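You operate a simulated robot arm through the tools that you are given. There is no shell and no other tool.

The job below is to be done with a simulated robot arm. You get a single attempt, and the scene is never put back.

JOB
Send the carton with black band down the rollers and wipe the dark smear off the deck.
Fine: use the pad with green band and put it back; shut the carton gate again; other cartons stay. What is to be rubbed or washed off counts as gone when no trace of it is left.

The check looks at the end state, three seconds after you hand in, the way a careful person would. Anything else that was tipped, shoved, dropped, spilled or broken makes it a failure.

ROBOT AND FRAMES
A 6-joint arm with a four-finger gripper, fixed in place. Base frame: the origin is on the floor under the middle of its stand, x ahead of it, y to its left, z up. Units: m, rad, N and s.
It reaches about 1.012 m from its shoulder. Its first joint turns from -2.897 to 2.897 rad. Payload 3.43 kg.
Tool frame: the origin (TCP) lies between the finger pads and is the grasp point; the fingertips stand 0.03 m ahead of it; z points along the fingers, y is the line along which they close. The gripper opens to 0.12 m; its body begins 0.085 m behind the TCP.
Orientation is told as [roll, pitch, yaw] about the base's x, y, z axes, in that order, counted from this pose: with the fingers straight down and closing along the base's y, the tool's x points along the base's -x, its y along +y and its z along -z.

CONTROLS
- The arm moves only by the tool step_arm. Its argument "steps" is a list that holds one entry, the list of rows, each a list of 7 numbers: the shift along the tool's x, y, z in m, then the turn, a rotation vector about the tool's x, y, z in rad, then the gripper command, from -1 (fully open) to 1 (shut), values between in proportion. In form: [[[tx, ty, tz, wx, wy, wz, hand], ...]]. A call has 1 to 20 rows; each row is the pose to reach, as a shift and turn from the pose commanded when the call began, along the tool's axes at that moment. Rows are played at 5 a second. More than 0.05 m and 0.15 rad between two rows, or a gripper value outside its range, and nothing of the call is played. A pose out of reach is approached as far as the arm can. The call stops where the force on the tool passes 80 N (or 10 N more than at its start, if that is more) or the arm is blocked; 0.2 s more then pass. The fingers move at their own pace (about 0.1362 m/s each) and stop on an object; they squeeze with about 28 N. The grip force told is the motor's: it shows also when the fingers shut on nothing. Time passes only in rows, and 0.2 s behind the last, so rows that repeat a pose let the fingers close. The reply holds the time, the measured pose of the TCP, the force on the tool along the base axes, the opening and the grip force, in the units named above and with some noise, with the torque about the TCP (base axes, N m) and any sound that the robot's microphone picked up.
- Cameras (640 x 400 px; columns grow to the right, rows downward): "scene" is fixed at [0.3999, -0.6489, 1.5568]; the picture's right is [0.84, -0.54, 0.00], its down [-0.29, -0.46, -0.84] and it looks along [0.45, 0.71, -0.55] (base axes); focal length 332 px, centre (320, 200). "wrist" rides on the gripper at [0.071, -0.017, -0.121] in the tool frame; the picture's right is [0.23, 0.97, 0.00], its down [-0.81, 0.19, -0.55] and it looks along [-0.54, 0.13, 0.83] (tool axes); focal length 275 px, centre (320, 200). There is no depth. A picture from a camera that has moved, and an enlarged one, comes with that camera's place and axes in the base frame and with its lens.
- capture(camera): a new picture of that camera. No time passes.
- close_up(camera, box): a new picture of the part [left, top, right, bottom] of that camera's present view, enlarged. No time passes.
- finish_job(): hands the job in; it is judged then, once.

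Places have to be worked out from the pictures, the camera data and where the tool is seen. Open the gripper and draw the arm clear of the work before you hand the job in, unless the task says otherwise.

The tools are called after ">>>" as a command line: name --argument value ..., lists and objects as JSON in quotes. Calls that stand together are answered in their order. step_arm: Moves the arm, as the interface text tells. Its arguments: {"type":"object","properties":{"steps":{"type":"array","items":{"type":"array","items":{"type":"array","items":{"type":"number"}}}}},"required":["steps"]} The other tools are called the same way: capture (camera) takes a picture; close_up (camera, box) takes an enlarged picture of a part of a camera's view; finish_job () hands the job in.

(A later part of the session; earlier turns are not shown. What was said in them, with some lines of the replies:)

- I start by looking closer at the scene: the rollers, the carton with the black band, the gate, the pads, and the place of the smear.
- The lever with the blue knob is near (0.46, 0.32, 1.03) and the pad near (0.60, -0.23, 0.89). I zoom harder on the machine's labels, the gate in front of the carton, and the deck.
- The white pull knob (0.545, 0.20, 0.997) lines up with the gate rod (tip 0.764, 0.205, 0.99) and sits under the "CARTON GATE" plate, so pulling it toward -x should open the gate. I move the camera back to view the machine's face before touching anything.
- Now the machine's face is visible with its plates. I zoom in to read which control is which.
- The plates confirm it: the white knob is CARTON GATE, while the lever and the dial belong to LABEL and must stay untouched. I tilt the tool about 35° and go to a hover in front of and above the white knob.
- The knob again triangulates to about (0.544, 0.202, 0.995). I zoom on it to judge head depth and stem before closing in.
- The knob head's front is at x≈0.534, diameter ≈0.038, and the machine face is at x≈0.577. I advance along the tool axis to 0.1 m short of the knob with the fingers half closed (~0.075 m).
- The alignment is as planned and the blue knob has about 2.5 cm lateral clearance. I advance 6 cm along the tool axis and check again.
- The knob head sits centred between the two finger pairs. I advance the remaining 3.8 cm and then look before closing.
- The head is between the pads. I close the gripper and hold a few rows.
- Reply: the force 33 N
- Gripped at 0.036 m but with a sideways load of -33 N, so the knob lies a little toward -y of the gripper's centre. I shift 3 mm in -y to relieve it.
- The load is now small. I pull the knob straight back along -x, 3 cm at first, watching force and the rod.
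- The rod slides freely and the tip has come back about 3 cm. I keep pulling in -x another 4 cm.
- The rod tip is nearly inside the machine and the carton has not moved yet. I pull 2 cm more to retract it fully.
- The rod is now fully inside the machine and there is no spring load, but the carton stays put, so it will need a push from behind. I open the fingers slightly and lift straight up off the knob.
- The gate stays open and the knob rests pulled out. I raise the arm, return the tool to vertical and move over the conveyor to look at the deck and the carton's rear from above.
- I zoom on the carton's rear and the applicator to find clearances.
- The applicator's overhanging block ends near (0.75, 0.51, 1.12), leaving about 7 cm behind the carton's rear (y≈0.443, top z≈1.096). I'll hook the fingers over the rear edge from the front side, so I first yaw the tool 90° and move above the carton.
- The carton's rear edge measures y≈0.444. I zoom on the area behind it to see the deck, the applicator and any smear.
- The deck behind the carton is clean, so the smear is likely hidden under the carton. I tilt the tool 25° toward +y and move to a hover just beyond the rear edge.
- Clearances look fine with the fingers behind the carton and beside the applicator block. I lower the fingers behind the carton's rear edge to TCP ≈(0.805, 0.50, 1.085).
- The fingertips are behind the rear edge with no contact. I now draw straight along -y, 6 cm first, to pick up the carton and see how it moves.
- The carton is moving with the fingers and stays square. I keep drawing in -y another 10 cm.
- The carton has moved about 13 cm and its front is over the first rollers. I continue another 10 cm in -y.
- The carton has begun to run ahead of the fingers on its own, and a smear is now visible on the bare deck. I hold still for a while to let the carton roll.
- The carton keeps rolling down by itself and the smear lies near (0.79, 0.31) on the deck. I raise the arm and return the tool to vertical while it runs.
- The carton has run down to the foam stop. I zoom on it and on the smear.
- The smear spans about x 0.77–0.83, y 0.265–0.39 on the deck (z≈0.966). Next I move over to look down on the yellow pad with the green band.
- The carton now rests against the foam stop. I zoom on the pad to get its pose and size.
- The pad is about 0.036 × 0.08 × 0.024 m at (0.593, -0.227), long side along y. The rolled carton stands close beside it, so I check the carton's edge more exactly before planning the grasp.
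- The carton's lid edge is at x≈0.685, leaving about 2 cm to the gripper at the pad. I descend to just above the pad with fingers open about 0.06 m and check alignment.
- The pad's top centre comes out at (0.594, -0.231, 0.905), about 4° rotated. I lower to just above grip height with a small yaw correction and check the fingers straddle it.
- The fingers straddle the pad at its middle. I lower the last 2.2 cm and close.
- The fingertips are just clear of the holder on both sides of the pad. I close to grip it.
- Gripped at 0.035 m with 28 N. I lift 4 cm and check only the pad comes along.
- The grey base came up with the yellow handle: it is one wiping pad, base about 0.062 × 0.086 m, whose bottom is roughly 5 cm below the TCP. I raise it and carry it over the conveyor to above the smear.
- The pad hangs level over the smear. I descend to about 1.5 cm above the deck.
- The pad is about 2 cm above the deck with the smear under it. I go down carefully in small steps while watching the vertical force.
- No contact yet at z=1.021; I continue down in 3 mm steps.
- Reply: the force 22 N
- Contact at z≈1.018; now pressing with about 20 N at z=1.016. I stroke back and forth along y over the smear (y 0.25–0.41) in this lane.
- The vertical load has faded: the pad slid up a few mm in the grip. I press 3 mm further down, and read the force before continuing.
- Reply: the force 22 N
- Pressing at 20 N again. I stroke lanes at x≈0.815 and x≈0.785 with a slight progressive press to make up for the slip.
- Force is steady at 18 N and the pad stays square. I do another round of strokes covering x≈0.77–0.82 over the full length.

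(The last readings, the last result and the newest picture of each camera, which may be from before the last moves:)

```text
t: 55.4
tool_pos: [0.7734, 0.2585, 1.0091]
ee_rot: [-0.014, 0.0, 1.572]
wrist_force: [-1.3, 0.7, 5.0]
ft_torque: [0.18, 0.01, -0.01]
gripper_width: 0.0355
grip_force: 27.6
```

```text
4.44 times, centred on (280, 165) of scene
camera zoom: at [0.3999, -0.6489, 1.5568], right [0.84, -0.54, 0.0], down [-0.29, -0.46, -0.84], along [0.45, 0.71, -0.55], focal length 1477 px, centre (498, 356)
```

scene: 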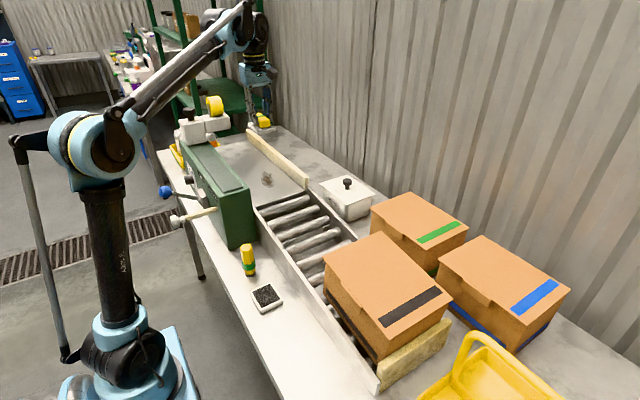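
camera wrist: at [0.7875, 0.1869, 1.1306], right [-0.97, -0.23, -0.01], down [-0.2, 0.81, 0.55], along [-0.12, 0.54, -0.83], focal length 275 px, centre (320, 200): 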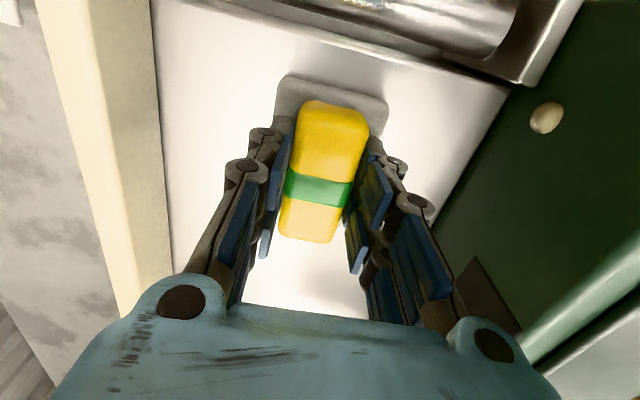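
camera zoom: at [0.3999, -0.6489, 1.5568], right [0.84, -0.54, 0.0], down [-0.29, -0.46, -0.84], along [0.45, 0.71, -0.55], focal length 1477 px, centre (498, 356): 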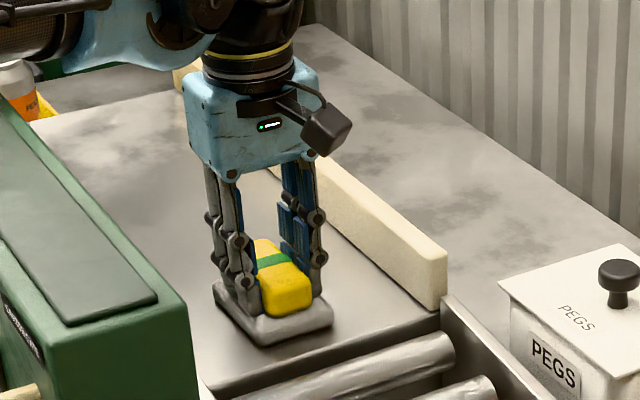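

I lift the pad off the deck and inspect the wiped area.

>>> step_arm --steps '[[[0, 0, -0.03, 0, 0, 0, 1], [0, 0, -0.075, 0, 0, 0, 1], [0, 0, -0.12, 0, 0, 0, 1], [0.02, 0, -0.16, 0, 0, 0, 1], [0.05, 0, -0.19, 0, 0, 0, 1], [0.09, 0, -0.2, 0, 0, 0, 1], [0.12, 0, -0.2, 0, 0, 0, 1]]]'

>>> capture --camera "wrist"

>>> close_up --camera "scene" --box '[220, 130, 320, 205]'

```text
t: 57.0
tool_pos: [0.7725, 0.1365, 1.2088]
ee_rot: [-0.013, 0.0, 1.571]
wrist_force: [-0.4, 1.4, -1.2]
ft_torque: [-0.01, 0.03, -0.05]
gripper_width: 0.0351
grip_force: 28.3
```

```text
taken
camera wrist: at [0.787, 0.0658, 1.3306], right [-0.97, -0.23, -0.01], down [-0.2, 0.81, 0.55], along [-0.12, 0.54, -0.83], focal length 275 px, centre (320, 200)
```

wrist: 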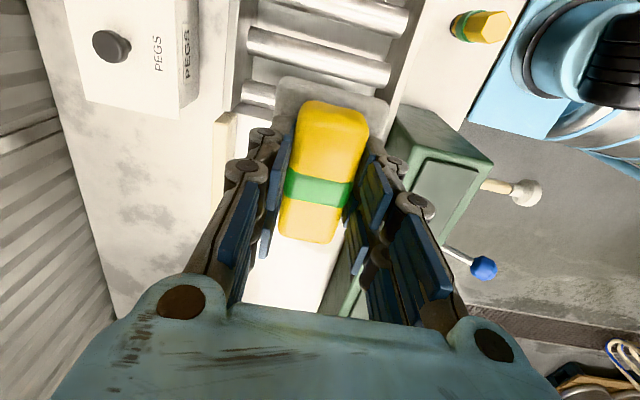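

```text
5.33 times, centred on (270, 168) of scene
camera zoom: at [0.3999, -0.6489, 1.5568], right [0.84, -0.54, 0.0], down [-0.29, -0.46, -0.84], along [0.45, 0.71, -0.55], focal length 1772 px, centre (587, 373)
```

zoom: 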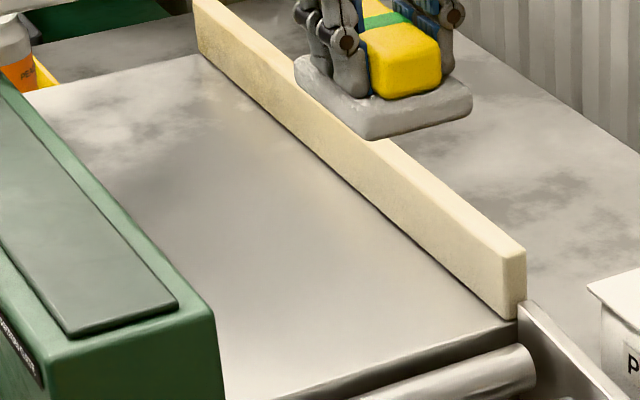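

The deck looks clean from here. I zoom harder on the smear's former place to look for any residue.

>>> close_up --camera "scene" --box '[250, 160, 290, 195]'

>>> close_up --camera "scene" --box '[228, 140, 278, 180]'

>>> close_up --camera "wrist" --box '[230, 100, 400, 310]'

```text
11.43 times, centred on (270, 178) of scene
camera zoom: at [0.3999, -0.6489, 1.5568], right [0.84, -0.54, 0.0], down [-0.29, -0.46, -0.84], along [0.45, 0.71, -0.55], focal length 3798 px, centre (891, 457)
```

zoom: 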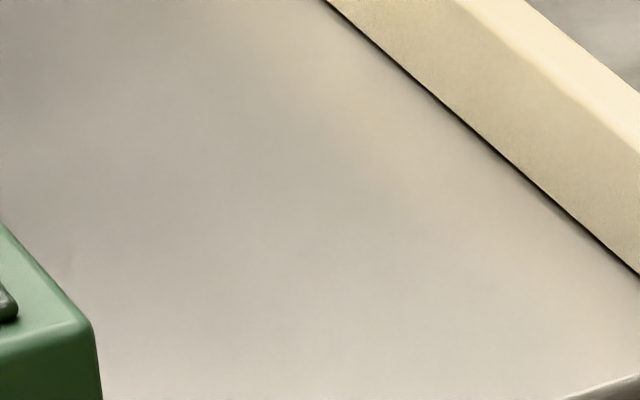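

```text
10.00 times, centred on (253, 160) of scene
camera zoom: at [0.3999, -0.6489, 1.5568], right [0.84, -0.54, 0.0], down [-0.29, -0.46, -0.84], along [0.45, 0.71, -0.55], focal length 3323 px, centre (990, 600)
```

zoom: 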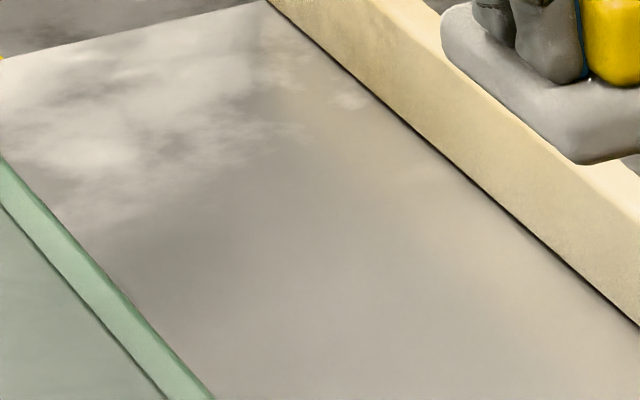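

```text
1.90 times, centred on (315, 205) of wrist
camera zoom: at [0.787, 0.0658, 1.3306], right [-0.97, -0.23, -0.01], down [-0.2, 0.81, 0.55], along [-0.12, 0.54, -0.83], focal length 524 px, centre (330, 190)
```

zoom: 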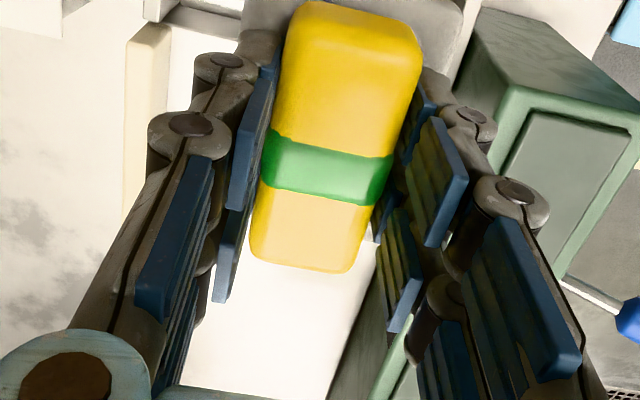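

The scene view shows no trace left. To be sure, I move so the wrist camera looks straight down on the wiped spot.

>>> step_arm --steps '[[[-0.045, -0.003, -0.005, 0, 0, 0, 1], [-0.09, -0.006, -0.01, 0, 0, 0, 1], [-0.135, -0.009, -0.015, 0, 0, 0, 1], [-0.18, -0.012, -0.02, 0, 0, 0, 1], [-0.225, -0.015, -0.02, 0, 0, 0, 1], [-0.26, -0.018, -0.02, 0, 0, 0, 1], [-0.26, -0.018, -0.02, 0, 0, 0, 1]]]'

>>> capture --camera "wrist"

>>> close_up --camera "wrist" --box '[220, 0, 460, 90]'

```text
t: 58.6
tool_pos: [0.7886, 0.3978, 1.2285]
ee_rot: [-0.011, -0.002, 1.57]
wrist_force: [0.1, 0.0, -0.5]
ft_torque: [0.01, -0.04, 0.01]
gripper_width: 0.0352
grip_force: 27.9
```

```text
taken
camera wrist: at [0.8038, 0.3266, 1.351], right [-0.97, -0.23, -0.01], down [-0.2, 0.81, 0.55], along [-0.12, 0.54, -0.83], focal length 275 px, centre (320, 200)
```

wrist: 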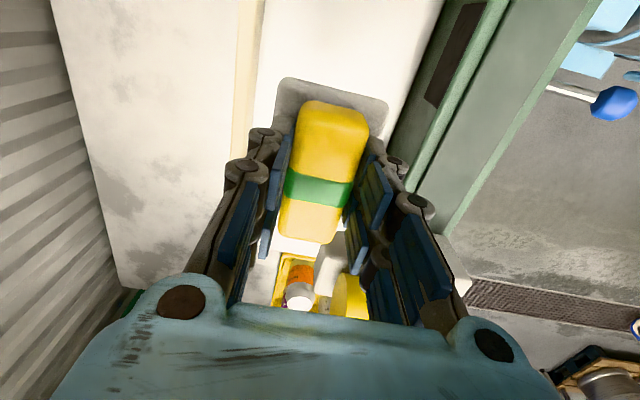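

```text
2.67 times, centred on (340, 45) of wrist
camera zoom: at [0.8038, 0.3266, 1.351], right [-0.97, -0.23, -0.01], down [-0.2, 0.81, 0.55], along [-0.12, 0.54, -0.83], focal length 734 px, centre (267, 613)
```

zoom: 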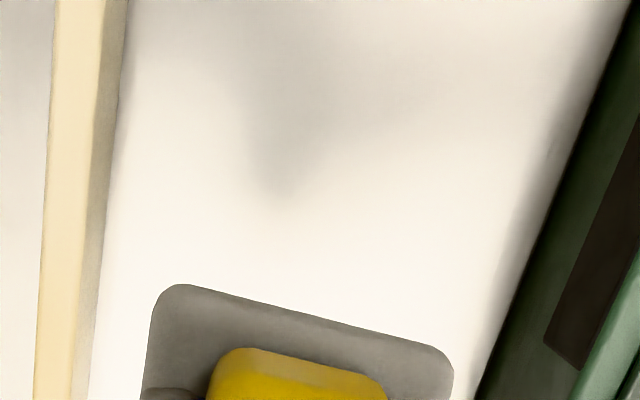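

That half is clean (only a soft shadow). I shift 6 cm toward -y to see the front half of the former smear as well.

>>> step_arm --steps '[[[0.03, 0, -0.01, 0, 0, 0, 1], [0.06, 0, -0.02, 0, 0, 0, 1], [0.06, 0, -0.02, 0, 0, 0, 1]]]'

>>> close_up --camera "wrist" --box '[220, 0, 460, 90]'

>>> close_up --camera "scene" --box '[245, 155, 305, 200]'

```text
t: 59.4
tool_pos: [0.791, 0.3383, 1.2481]
ee_rot: [-0.012, -0.002, 1.571]
wrist_force: [0.7, 0.0, -0.3]
ft_torque: [-0.01, 0.0, -0.01]
gripper_width: 0.0352
grip_force: 28.5
```

```text
2.67 times, centred on (340, 45) of wrist
camera zoom: at [0.8056, 0.2663, 1.3708], right [-0.97, -0.23, -0.01], down [-0.2, 0.81, 0.55], along [-0.12, 0.54, -0.83], focal length 734 px, centre (267, 613)
```

zoom: 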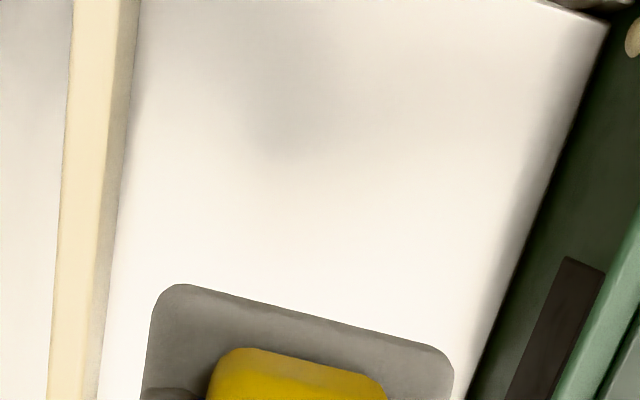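

```text
8.89 times, centred on (275, 178) of scene
camera zoom: at [0.3999, -0.6489, 1.5568], right [0.84, -0.54, 0.0], down [-0.29, -0.46, -0.84], along [0.45, 0.71, -0.55], focal length 2954 px, centre (720, 400)
```

zoom: 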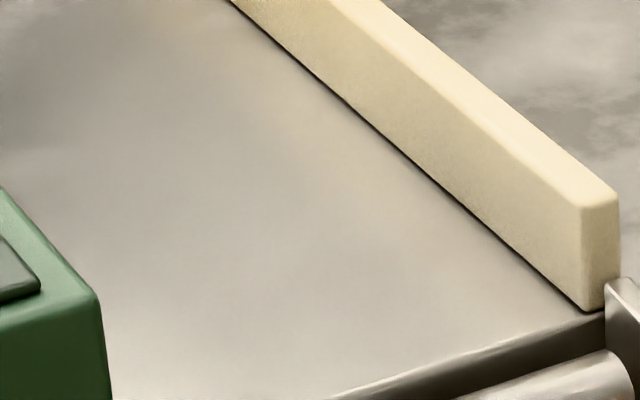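

The grey shading moves with the gripper, so it is only a shadow; the deck is clean. I carry the pad back above its original place (0.596, -0.233).

>>> step_arm --steps '[[[0.0408, 0.0139, 0, 0, 0, -0.0043, 1], [0.0816, 0.0279, 0, 0, 0, -0.0086, 1], [0.1223, 0.0418, 0, 0, 0, -0.0129, 1], [0.1631, 0.0558, 0, 0, 0, -0.0171, 1], [0.2039, 0.0698, 0, 0, 0, -0.0214, 1], [0.2447, 0.0837, 0, 0, 0, -0.0257, 1], [0.2855, 0.0977, 0, 0, 0, -0.03, 1], [0.3262, 0.1116, 0, 0, 0, -0.0343, 1], [0.367, 0.1256, 0.01, 0, 0, -0.0386, 1], [0.4078, 0.1395, 0.02, 0, 0, -0.0429, 1], [0.4486, 0.1535, 0.03, 0, 0, -0.0471, 1], [0.4894, 0.1674, 0.04, 0, 0, -0.0514, 1], [0.5301, 0.1814, 0.048, 0, 0, -0.0557, 1], [0.5709, 0.1953, 0.048, 0, 0, -0.06, 1], [0.5709, 0.1953, 0.048, 0, 0, -0.06, 1]]]'

>>> capture --camera "wrist"

>>> capture --camera "scene"

```text
t: 62.6
tool_pos: [0.5959, -0.2309, 1.1969]
ee_rot: [-0.013, 0.0, 1.632]
wrist_force: [0.1, -0.4, -0.3]
ft_torque: [0.01, 0.0, 0.0]
gripper_width: 0.0355
grip_force: 27.7
```

```text
taken
camera wrist: at [0.6148, -0.3012, 1.3184], right [-0.96, -0.29, -0.01], down [-0.25, 0.8, 0.55], along [-0.15, 0.53, -0.83], focal length 275 px, centre (320, 200)
```

wrist: 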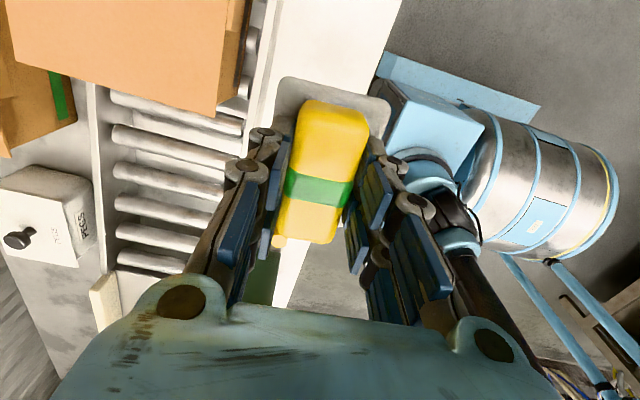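

```text
taken
```

scene: 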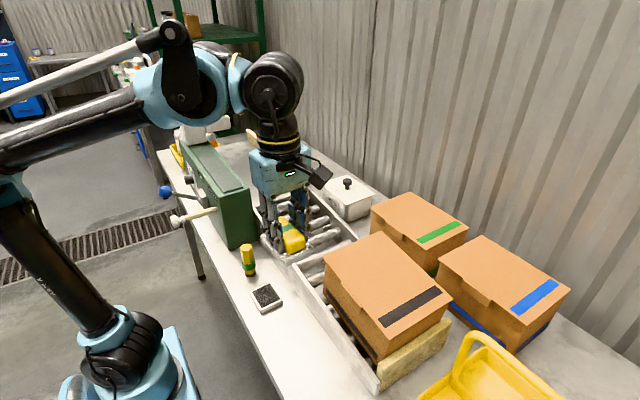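

Directly above the old spot. I descend to about 2 cm above the table contact height.

>>> step_arm --steps '[[[0.0003, 0, 0.045, 0, 0, 0, 1], [0.0006, 0, 0.09, 0, 0, 0, 1], [0.0009, 0, 0.135, 0, 0, 0, 1], [0.0012, 0, 0.18, 0, 0, 0, 1], [0.0015, 0, 0.225, 0, 0, 0, 1], [0.0017, 0, 0.262, 0, 0, 0, 1], [0.0017, 0, 0.262, 0, 0, 0, 1]]]'

>>> close_up --camera "scene" --box '[240, 270, 360, 370]'

```text
t: 64.2
tool_pos: [0.5985, -0.2325, 0.936]
ee_rot: [-0.013, -0.001, 1.631]
wrist_force: [0.3, 0.0, -0.9]
ft_torque: [0.03, -0.03, -0.04]
gripper_width: 0.0354
grip_force: 27.7
```

```text
4.00 times, centred on (300, 320) of scene
camera zoom: at [0.3999, -0.6489, 1.5568], right [0.84, -0.54, 0.0], down [-0.29, -0.46, -0.84], along [0.45, 0.71, -0.55], focal length 1329 px, centre (400, -280)
```

zoom: 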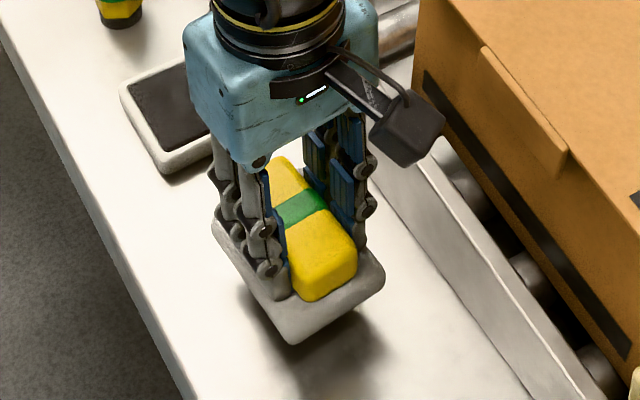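

About 2.5 cm left to the table. I lower slowly with a 2.5 mm x correction and watch for contact.

>>> step_arm --steps '[[[0, 0.0012, 0.008, 0, 0, 0, 1], [0, 0.0025, 0.016, 0, 0, 0, 1], [0, 0.0025, 0.021, 0, 0, 0, 1], [0, 0.0025, 0.021, 0, 0, 0, 1]]]'

>>> step_arm --steps '[[[0, 0, 0.0015, 0, 0, 0, 1], [0, 0, 0.003, 0, 0, 0, 1], [0, 0, 0.003, 0, 0, 0, 1]]]'

```text
t: 65.2
tool_pos: [0.5959, -0.2316, 0.9149]
ee_rot: [-0.012, 0.0, 1.631]
wrist_force: [0.0, 0.2, -0.7]
ft_torque: [-0.05, 0.03, 0.0]
gripper_width: 0.0353
grip_force: 28.3
```

```text
t: 66.0
tool_pos: [0.5958, -0.233, 0.9122]
ee_rot: [-0.013, 0.0, 1.633]
wrist_force: [-0.7, 0.0, -0.6]
ft_torque: [0.03, -0.02, -0.03]
gripper_width: 0.0352
grip_force: 27.9
```

No contact at 0.912 yet; I go on in 2 mm steps.

>>> step_arm --steps '[[[0, 0, 0.001, 0, 0, 0, 1], [0, 0, 0.002, 0, 0, 0, 1], [0, 0, 0.002, 0, 0, 0, 1]]]'

>>> close_up --camera "scene" --box '[240, 270, 360, 370]'

```text
t: 66.8
tool_pos: [0.5951, -0.2326, 0.9097]
ee_rot: [-0.012, -0.001, 1.633]
wrist_force: [0.8, -0.2, -1.2]
ft_torque: [0.0, -0.02, -0.02]
gripper_width: 0.0351
grip_force: 27.4
```

```text
4.00 times, centred on (300, 320) of scene
camera zoom: at [0.3999, -0.6489, 1.5568], right [0.84, -0.54, 0.0], down [-0.29, -0.46, -0.84], along [0.45, 0.71, -0.55], focal length 1329 px, centre (400, -280)
```

zoom: 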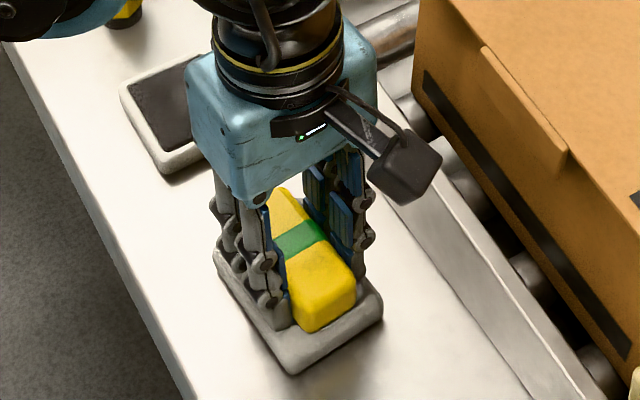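

The pad's outline almost matches its original place in the picture. I lower 2 mm more to find contact.

>>> step_arm --steps '[[[0, 0, 0.001, 0, 0, 0, 1], [0, 0, 0.002, 0, 0, 0, 1], [0, 0, 0.002, 0, 0, 0, 1]]]'

```text
t: 67.6
tool_pos: [0.5948, -0.2323, 0.9091]
ee_rot: [-0.013, 0.0, 1.631]
wrist_force: [4.8, 2.1, 20.1]
ft_torque: [0.24, -0.09, 0.01]
gripper_width: 0.0353
grip_force: 27.3
```

Contact made (20 N). I ease up 1.5 mm to unload, then open the fingers moderately and check.

>>> step_arm --steps '[[[0, 0, -0.0015, 0, 0, 0, 1], [0, 0, -0.0015, 0, 0, 0, 1], [0, 0, -0.0015, 0, 0, 0, 0.08], [0, 0, -0.0015, 0, 0, 0, 0.08], [0, 0, -0.0015, 0, 0, 0, 0.08]]]'

>>> close_up --camera "scene" --box '[240, 270, 360, 370]'

>>> capture --camera "wrist"

```text
t: 68.8
tool_pos: [0.5956, -0.2333, 0.9097]
ee_rot: [-0.013, -0.002, 1.632]
wrist_force: [-0.4, -0.9, 0.0]
ft_torque: [-0.01, -0.03, 0.01]
gripper_width: 0.0553
grip_force: 0.0
```

```text
4.00 times, centred on (300, 320) of scene
camera zoom: at [0.3999, -0.6489, 1.5568], right [0.84, -0.54, 0.0], down [-0.29, -0.46, -0.84], along [0.45, 0.71, -0.55], focal length 1329 px, centre (400, -280)
```

zoom: 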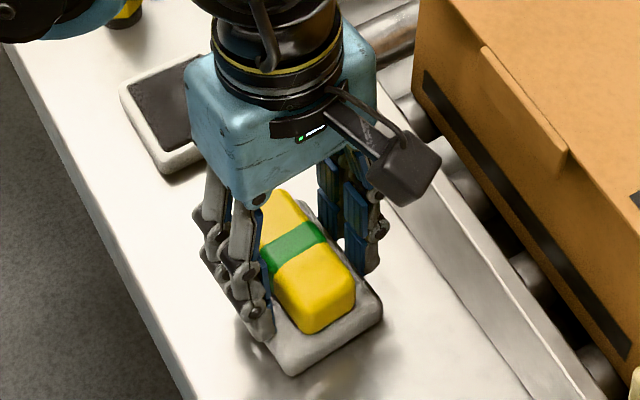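

```text
taken
camera wrist: at [0.6147, -0.303, 1.0312], right [-0.96, -0.29, -0.01], down [-0.25, 0.8, 0.55], along [-0.15, 0.53, -0.83], focal length 275 px, centre (320, 200)
```

wrist: 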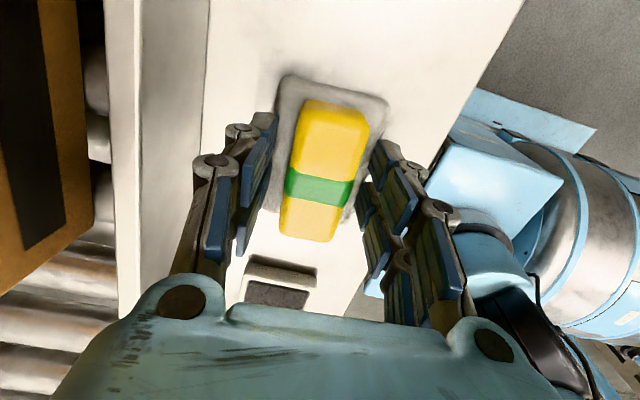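

The pad stands back on its spot and is released. I rise straight up and check it with both cameras.

>>> step_arm --steps '[[[0, 0, -0.02, 0, 0, 0, 0.08], [0, 0, -0.06, 0, 0, 0, 0.08], [0, 0, -0.105, 0, 0, 0, 0.08], [0, 0, -0.15, 0, 0, 0, 0.08], [0, 0, -0.195, 0, 0, 0, 0.08], [0, 0, -0.24, 0, 0, 0, 0.08], [0, 0, -0.285, 0, 0, 0, 0.08], [0, 0, -0.33, 0, 0, 0, 0.08]]]'

>>> capture --camera "scene"

>>> close_up --camera "scene" --box '[220, 240, 360, 370]'

```text
t: 70.6
tool_pos: [0.594, -0.2334, 1.239]
ee_rot: [-0.012, 0.001, 1.631]
wrist_force: [-0.8, -0.2, 1.2]
ft_torque: [0.03, 0.01, 0.03]
gripper_width: 0.0552
grip_force: 0.1
```

```text
taken
```

scene: 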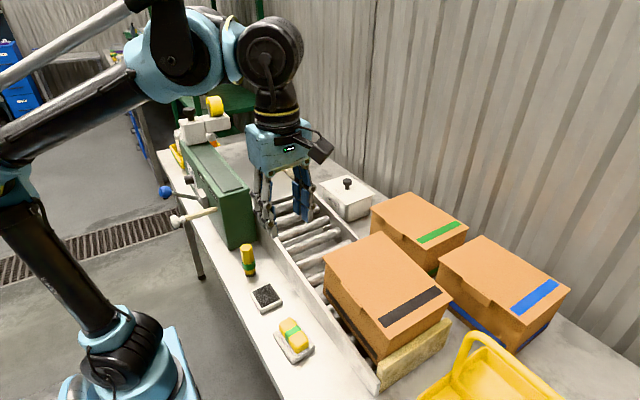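

```text
3.08 times, centred on (290, 305) of scene
camera zoom: at [0.3999, -0.6489, 1.5568], right [0.84, -0.54, 0.0], down [-0.29, -0.46, -0.84], along [0.45, 0.71, -0.55], focal length 1022 px, centre (412, -123)
```

zoom: 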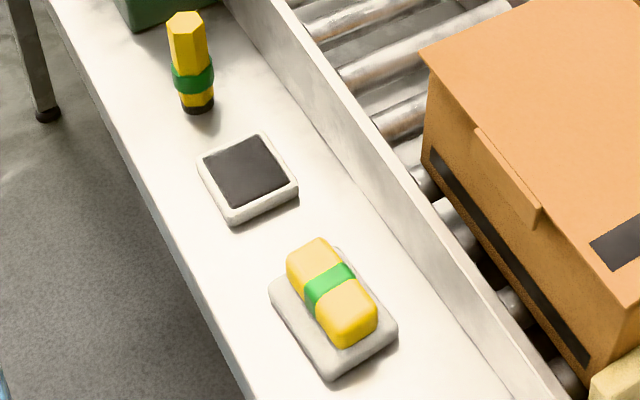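

The pad is back exactly where it was. Now I turn the tool back to yaw 0 and move above the machine's front for shutting the gate.

>>> step_arm --steps '[[[-0.0328, 0.0126, 0, 0, 0, 0.1359, -0.25], [-0.0655, 0.0251, 0, 0, 0, 0.2718, -0.25], [-0.0983, 0.0377, 0, 0, 0, 0.4078, -0.25], [-0.1311, 0.0502, 0, 0, 0, 0.5437, -0.25], [-0.1638, 0.0628, -0.005, 0, 0, 0.6796, -0.25], [-0.1966, 0.0753, -0.005, 0, 0, 0.8155, -0.25], [-0.2294, 0.0879, -0.005, 0, 0, 0.9514, -0.25], [-0.2621, 0.1004, -0.005, 0, 0, 1.0873, -0.25], [-0.2949, 0.113, -0.01, 0, 0, 1.2233, -0.25], [-0.3277, 0.1255, -0.01, 0, 0, 1.3592, -0.25], [-0.3604, 0.1381, -0.01, 0, 0, 1.4951, -0.25], [-0.3932, 0.1506, -0.011, 0, 0, 1.631, -0.25], [-0.3932, 0.1506, -0.011, 0, 0, 1.631, -0.25]]]'

>>> capture --camera "wrist"

```text
t: 73.4
tool_pos: [0.4189, 0.1476, 1.25]
ee_rot: [0.002, -0.014, 0.001]
wrist_force: [0.0, 0.3, -0.7]
ft_torque: [0.0, 0.01, 0.0]
gripper_width: 0.0747
grip_force: 0.0
```

```text
taken
camera wrist: at [0.3448, 0.1311, 1.3706], right [-0.23, 0.97, 0.0], down [0.8, 0.19, 0.56], along [0.55, 0.13, -0.83], focal length 275 px, centre (320, 200)
```

wrist: 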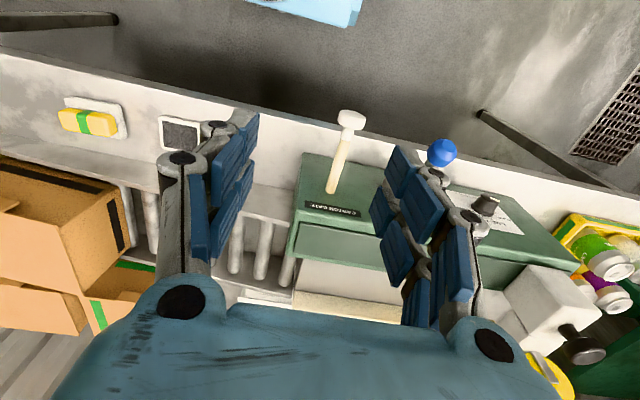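

The knob head reads (0.452, 0.200), where I left it. I tilt the tool as before and hover above it.

>>> step_arm --steps '[[[-0.0032, 0.0091, 0.025, 0, -0.1017, 0, -0.25], [-0.0063, 0.0182, 0.05, 0, -0.2033, 0, -0.25], [-0.0095, 0.0273, 0.075, 0, -0.305, 0, -0.25], [-0.0127, 0.0364, 0.1, 0, -0.4067, 0, -0.25], [-0.0158, 0.0455, 0.125, 0, -0.5083, 0, -0.25], [-0.019, 0.0546, 0.15, 0, -0.61, 0, -0.25], [-0.019, 0.0546, 0.15, 0, -0.61, 0, -0.25]]]'

>>> capture --camera "wrist"

>>> close_up --camera "scene" --box '[100, 130, 260, 230]'

```text
t: 75.0
tool_pos: [0.4401, 0.2039, 1.0994]
ee_rot: [0.001, -0.624, -0.001]
wrist_force: [0.0, 0.2, -0.1]
ft_torque: [-0.01, 0.01, -0.01]
gripper_width: 0.0749
grip_force: 0.1
```

```text
taken
camera wrist: at [0.31, 0.1867, 1.1564], right [-0.19, 0.97, -0.13], down [0.34, 0.19, 0.92], along [0.92, 0.13, -0.36], focal length 275 px, centre (320, 200)
```

wrist: 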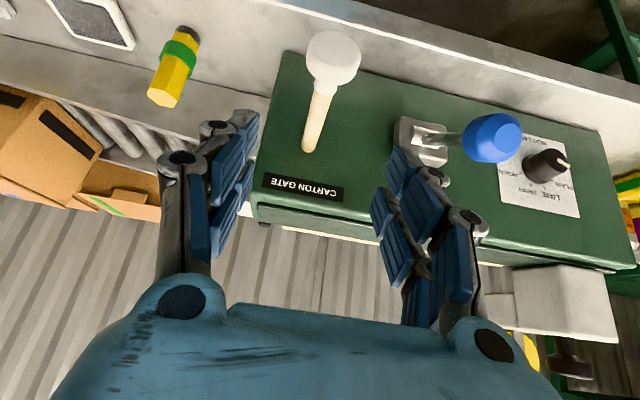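

```text
4.00 times, centred on (180, 180) of scene
camera zoom: at [0.3999, -0.6489, 1.5568], right [0.84, -0.54, 0.0], down [-0.29, -0.46, -0.84], along [0.45, 0.71, -0.55], focal length 1329 px, centre (880, 280)
```

zoom: 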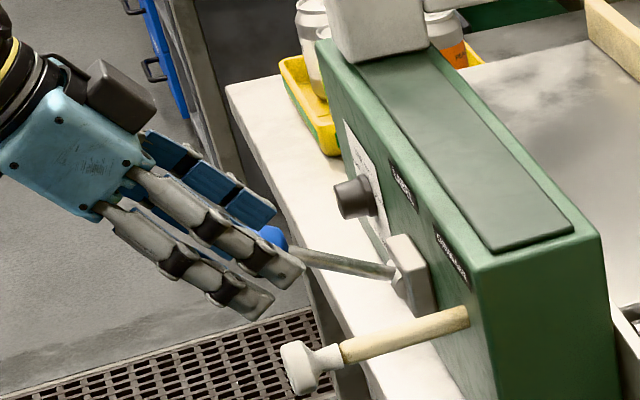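

Aligned. I lower straight down so the fingers straddle the knob head again.

>>> step_arm --steps '[[[0.0122, -0.0003, 0.017, 0, 0, 0, -0.25], [0.0244, -0.0007, 0.034, 0, 0, 0, -0.25], [0.0366, -0.001, 0.0509, 0, 0, 0, -0.25], [0.0488, -0.0014, 0.0679, 0, 0, 0, -0.25], [0.061, -0.0017, 0.0849, 0, 0, 0, -0.25], [0.061, -0.0017, 0.0849, 0, 0, 0, -0.25]]]'

>>> capture --camera "wrist"

>>> close_up --camera "scene" --box '[100, 130, 260, 230]'

```text
t: 76.4
tool_pos: [0.44, 0.2021, 0.9943]
ee_rot: [0.003, -0.625, -0.002]
wrist_force: [0.5, -0.5, 0.1]
ft_torque: [-0.01, 0.02, 0.02]
gripper_width: 0.0753
grip_force: 0.1
```

```text
taken
camera wrist: at [0.3103, 0.1847, 1.0509], right [-0.19, 0.97, -0.13], down [0.34, 0.19, 0.92], along [0.92, 0.13, -0.36], focal length 275 px, centre (320, 200)
```

wrist: 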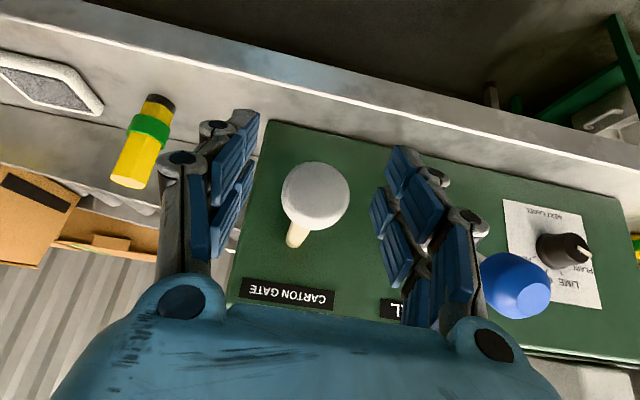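

```text
4.00 times, centred on (180, 180) of scene
camera zoom: at [0.3999, -0.6489, 1.5568], right [0.84, -0.54, 0.0], down [-0.29, -0.46, -0.84], along [0.45, 0.71, -0.55], focal length 1329 px, centre (880, 280)
```

zoom: 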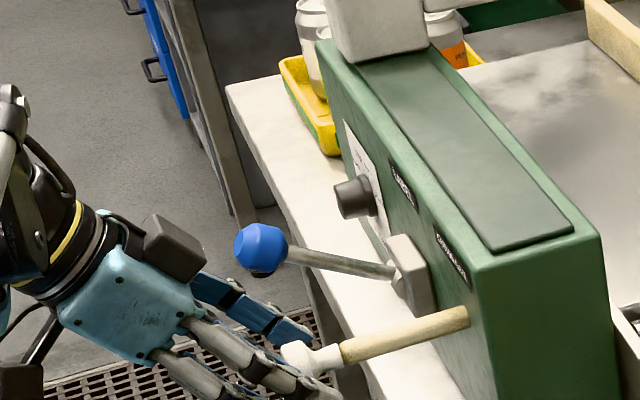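

The head is again between the pads. I close the grip.

>>> step_arm --steps '[[[0, 0, 0, 0, 0, 0, 1], [0, 0, 0, 0, 0, 0, 1], [0, 0, 0, 0, 0, 0, 1], [0, 0, 0, 0, 0, 0, 1]]]'

```text
t: 77.4
tool_pos: [0.4399, 0.2025, 0.9941]
ee_rot: [0.003, -0.623, -0.002]
wrist_force: [0.1, -1.8, 3.3]
ft_torque: [-0.02, -0.16, -0.03]
gripper_width: 0.036
grip_force: 45.1
```

Gripped cleanly. I push the knob straight in along +x, 6 cm first.

>>> step_arm --steps '[[[-0.0123, 0, 0.0086, 0, 0, 0, 1], [-0.0246, 0, 0.0172, 0, 0, 0, 1], [-0.0369, 0, 0.0258, 0, 0, 0, 1], [-0.0492, 0, 0.0344, 0, 0, 0, 1], [-0.0492, 0, 0.0344, 0, 0, 0, 1]]]'

>>> close_up --camera "scene" --box '[150, 130, 310, 230]'

>>> capture --camera "wrist"

```text
t: 78.6
tool_pos: [0.5017, 0.2017, 0.9949]
ee_rot: [0.004, -0.622, 0.0]
wrist_force: [-1.5, -17.3, -22.6]
ft_torque: [0.04, 0.62, -0.44]
gripper_width: 0.0361
grip_force: 45.1
```

```text
4.00 times, centred on (230, 180) of scene
camera zoom: at [0.3999, -0.6489, 1.5568], right [0.84, -0.54, 0.0], down [-0.29, -0.46, -0.84], along [0.45, 0.71, -0.55], focal length 1329 px, centre (680, 280)
```

zoom: 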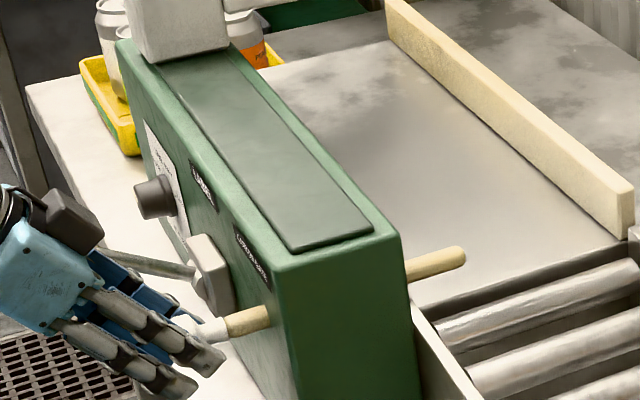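

```text
taken
camera wrist: at [0.3708, 0.1849, 1.0515], right [-0.19, 0.97, -0.13], down [0.34, 0.19, 0.92], along [0.92, 0.13, -0.36], focal length 275 px, centre (320, 200)
```

wrist: 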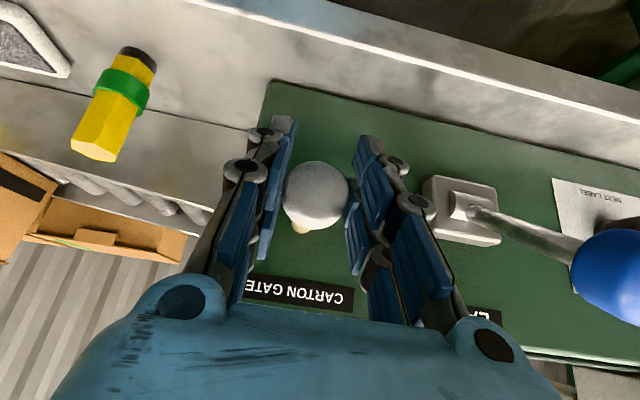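

The gate rod is re-emerging on the far side. I relieve the small side loads (-1 mm y, -1.5 mm z) and push in the remaining ~2.7 cm.

>>> step_arm --steps '[[[0.0009, -0.001, 0.0012, 0, 0, 0, 1], [-0.0073, -0.001, 0.0069, 0, 0, 0, 1], [-0.0155, -0.001, 0.0127, 0, 0, 0, 1], [-0.0212, -0.001, 0.0167, 0, 0, 0, 1], [-0.0212, -0.001, 0.0167, 0, 0, 0, 1]]]'

>>> close_up --camera "scene" --box '[150, 130, 310, 230]'

>>> capture --camera "wrist"

```text
t: 79.8
tool_pos: [0.5269, 0.1999, 0.9944]
ee_rot: [0.004, -0.621, -0.001]
wrist_force: [0.7, 14.5, -16.7]
ft_torque: [0.22, 0.21, 0.41]
gripper_width: 0.0363
grip_force: 44.8
```

```text
4.00 times, centred on (230, 180) of scene
camera zoom: at [0.3999, -0.6489, 1.5568], right [0.84, -0.54, 0.0], down [-0.29, -0.46, -0.84], along [0.45, 0.71, -0.55], focal length 1329 px, centre (680, 280)
```

zoom: 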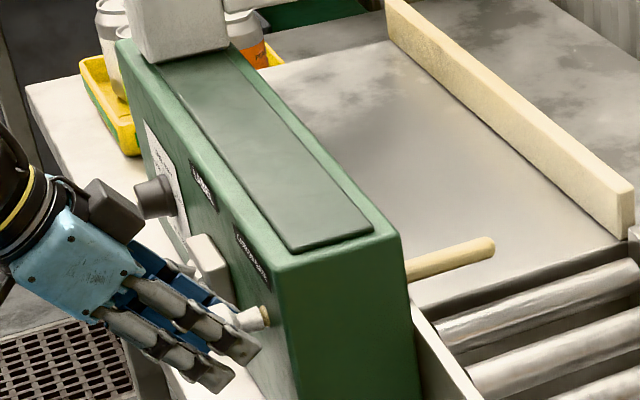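

```text
taken
camera wrist: at [0.3971, 0.1845, 1.0515], right [-0.19, 0.97, -0.13], down [0.34, 0.19, 0.92], along [0.92, 0.13, -0.36], focal length 275 px, centre (320, 200)
```

wrist: 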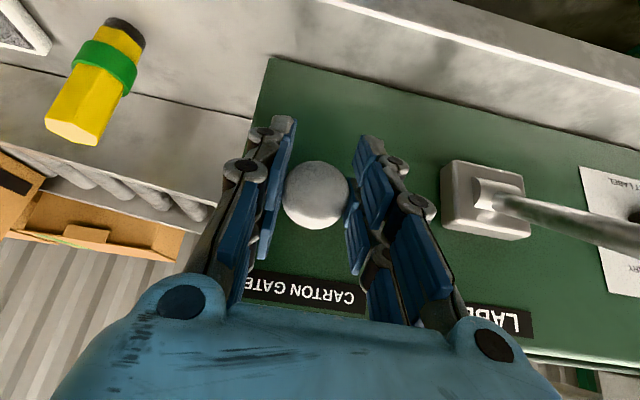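

The rod tip is within 1–2 mm of its first place. I push a few mm more to seat it fully, watching for the stop.

>>> step_arm --steps '[[[-0.0012, 0.0005, 0.0019, 0, 0, 0, 1], [-0.0028, 0.0005, 0.0031, 0, 0, 0, 1], [-0.0028, 0.0005, 0.0031, 0, 0, 0, 1]]]'

>>> close_up --camera "scene" --box '[190, 170, 290, 232]'

```text
t: 80.6
tool_pos: [0.5298, 0.2028, 0.995]
ee_rot: [0.001, -0.623, -0.001]
wrist_force: [-14.8, 10.7, 14.9]
ft_torque: [0.04, 0.09, 0.22]
gripper_width: 0.0363
grip_force: 44.6
```

```text
6.40 times, centred on (240, 201) of scene
camera zoom: at [0.3999, -0.6489, 1.5568], right [0.84, -0.54, 0.0], down [-0.29, -0.46, -0.84], along [0.45, 0.71, -0.55], focal length 2127 px, centre (832, 194)
```

zoom: 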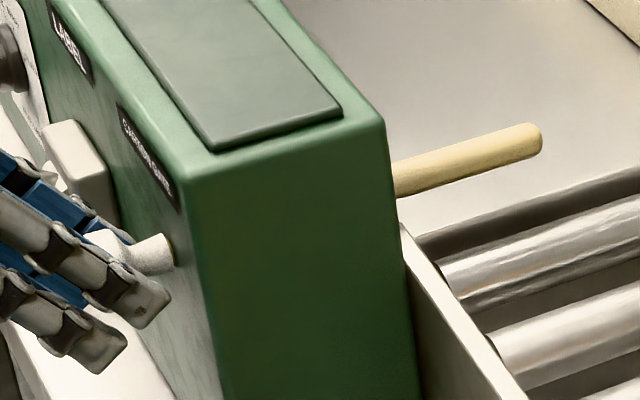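

The force of -15 N in x shows the knob is against its stop: the gate is shut. I open the fingers and back out along the tool axis.

>>> step_arm --steps '[[[0, 0, 0, 0, 0, 0, -0.25], [0, 0, 0, 0, 0, 0, -0.25], [0, 0, 0, 0, 0, 0, -0.25], [0, 0, -0.02, 0, 0, 0, -0.25], [0, 0, -0.05, 0, 0, 0, -0.25], [0, 0, -0.09, 0, 0, 0, -0.25], [0, 0, -0.13, 0, 0, 0, -0.25]]]'

>>> capture --camera "wrist"

>>> close_up --camera "scene" --box '[180, 130, 340, 230]'

```text
t: 82.2
tool_pos: [0.4526, 0.2027, 1.0999]
ee_rot: [0.002, -0.622, 0.001]
wrist_force: [0.2, 0.5, -0.4]
ft_torque: [0.02, 0.02, -0.02]
gripper_width: 0.0749
grip_force: 0.1
```

```text
taken
camera wrist: at [0.3239, 0.1846, 1.1567], right [-0.19, 0.97, -0.13], down [0.34, 0.19, 0.92], along [0.92, 0.13, -0.36], focal length 275 px, centre (320, 200)
```

wrist: 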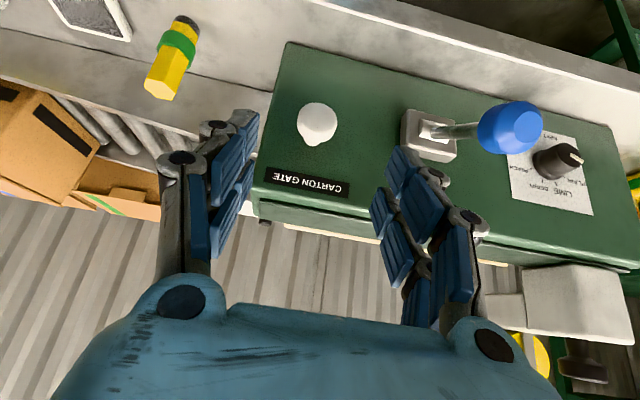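

```text
4.00 times, centred on (260, 180) of scene
camera zoom: at [0.3999, -0.6489, 1.5568], right [0.84, -0.54, 0.0], down [-0.29, -0.46, -0.84], along [0.45, 0.71, -0.55], focal length 1329 px, centre (560, 280)
```

zoom: 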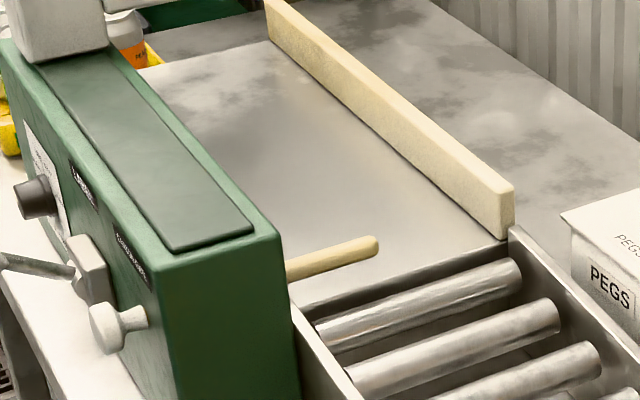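

The gate is shut and the knob rests at its original place. I raise the arm, return to vertical, and look down on the deck once more with the empty gripper.

>>> step_arm --steps '[[[-0.0366, -0.0063, -0.0202, 0, 0.05, 0, -0.25], [-0.0731, -0.0125, -0.0405, 0, 0.13, 0, -0.25], [-0.1097, -0.0188, -0.0607, 0, 0.21, 0, -0.25], [-0.1462, -0.025, -0.0809, 0, 0.29, 0, -0.25], [-0.1828, -0.0313, -0.1011, 0, 0.37, 0, -0.25], [-0.2193, -0.0375, -0.1214, 0, 0.45, 0, -0.25], [-0.2559, -0.0438, -0.1416, 0, 0.53, 0, -1], [-0.2924, -0.05, -0.1618, 0, 0.61, 0, -1], [-0.2924, -0.05, -0.1618, 0, 0.61, 0, -1]]]'

>>> capture --camera "wrist"

>>> capture --camera "scene"

```text
t: 84.2
tool_pos: [0.5974, 0.152, 1.3995]
ee_rot: [0.002, -0.011, 0.0]
wrist_force: [-0.3, -0.1, 0.6]
ft_torque: [-0.01, -0.01, -0.01]
gripper_width: 0.1202
grip_force: 0.1
```

```text
taken
camera wrist: at [0.5234, 0.135, 1.5204], right [-0.23, 0.97, 0.0], down [0.8, 0.19, 0.56], along [0.55, 0.13, -0.83], focal length 275 px, centre (320, 200)
```

wrist: 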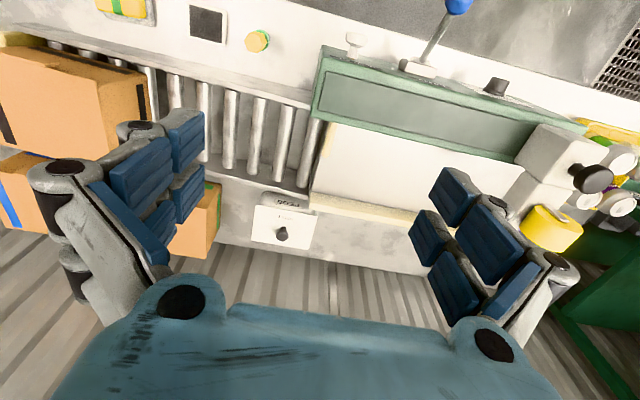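

```text
taken
```

scene: 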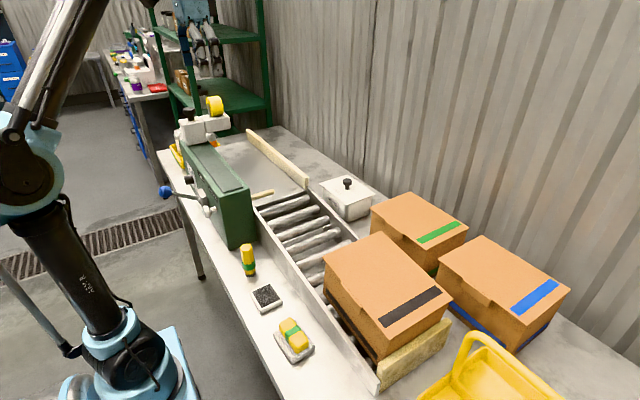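

I zoom on the deck from both cameras and on the carton and pad for a last check.

>>> close_up --camera "wrist" --box '[300, 110, 460, 230]'

>>> close_up --camera "scene" --box '[220, 130, 320, 205]'

>>> close_up --camera "scene" --box '[230, 220, 480, 400]'

>>> close_up --camera "scene" --box '[150, 90, 270, 225]'

```text
3.33 times, centred on (380, 170) of wrist
camera zoom: at [0.5234, 0.135, 1.5204], right [-0.23, 0.97, 0.0], down [0.8, 0.19, 0.56], along [0.55, 0.13, -0.83], focal length 918 px, centre (120, 300)
```

zoom: 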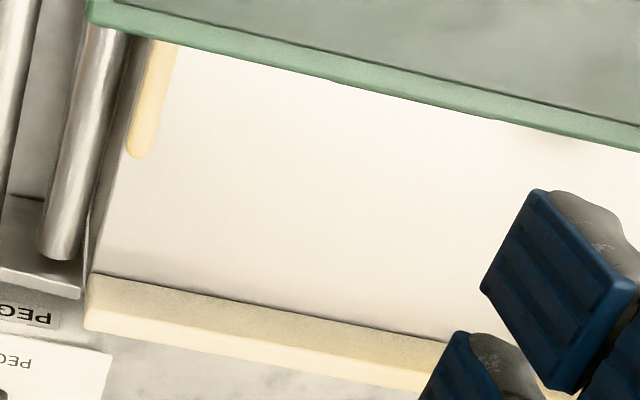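

```text
5.33 times, centred on (270, 168) of scene
camera zoom: at [0.3999, -0.6489, 1.5568], right [0.84, -0.54, 0.0], down [-0.29, -0.46, -0.84], along [0.45, 0.71, -0.55], focal length 1772 px, centre (587, 373)
```

zoom: 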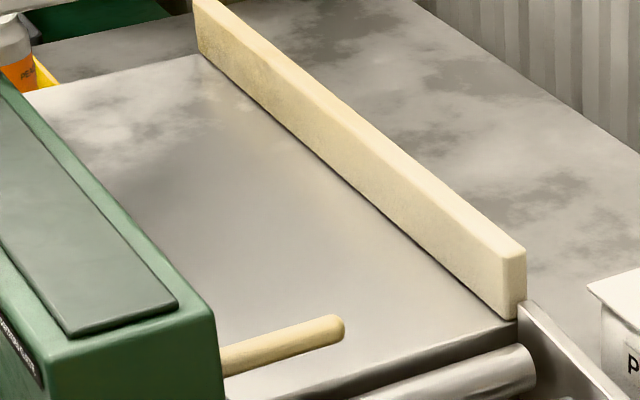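

```text
2.22 times, centred on (355, 310) of scene
camera zoom: at [0.3999, -0.6489, 1.5568], right [0.84, -0.54, 0.0], down [-0.29, -0.46, -0.84], along [0.45, 0.71, -0.55], focal length 738 px, centre (242, -44)
```

zoom: 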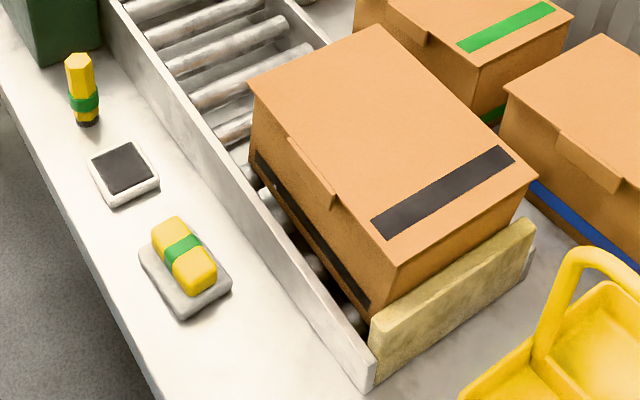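

```text
2.96 times, centred on (210, 158) of scene
camera zoom: at [0.3999, -0.6489, 1.5568], right [0.84, -0.54, 0.0], down [-0.29, -0.46, -0.84], along [0.45, 0.71, -0.55], focal length 984 px, centre (646, 326)
```

zoom: 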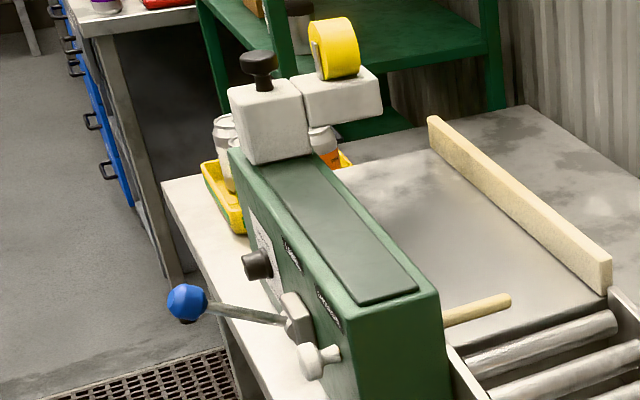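

Everything checks out: the black-band carton rests at the foam stop, the deck shows no trace of the smear, and the gate is shut. The pad is back in place, the other items are unmoved, and the arm is clear with the gripper open, so I hand in the job.

>>> finish_job

```text
The job is handed in.
```

The job is done and handed in; I have not seen the check's result.

- **Carton:** I pulled the gate open and drew the carton with black band onto the rollers. It rolled down on its own and rests against the foam stop.
- **Smear:** It was under the carton. I rubbed it off with the pad with green band, and close-ups from both cameras show no trace left on the deck.
- **Pad:** It is back on its original spot on the table.
- **Gate:** It is shut; I pushed the knob in until it met its stop, and the rod tip is back where it started.

In the last pictures the other cartons, the label lever and dial, and the other items on the table are where they started. The arm is raised clear with the gripper open.
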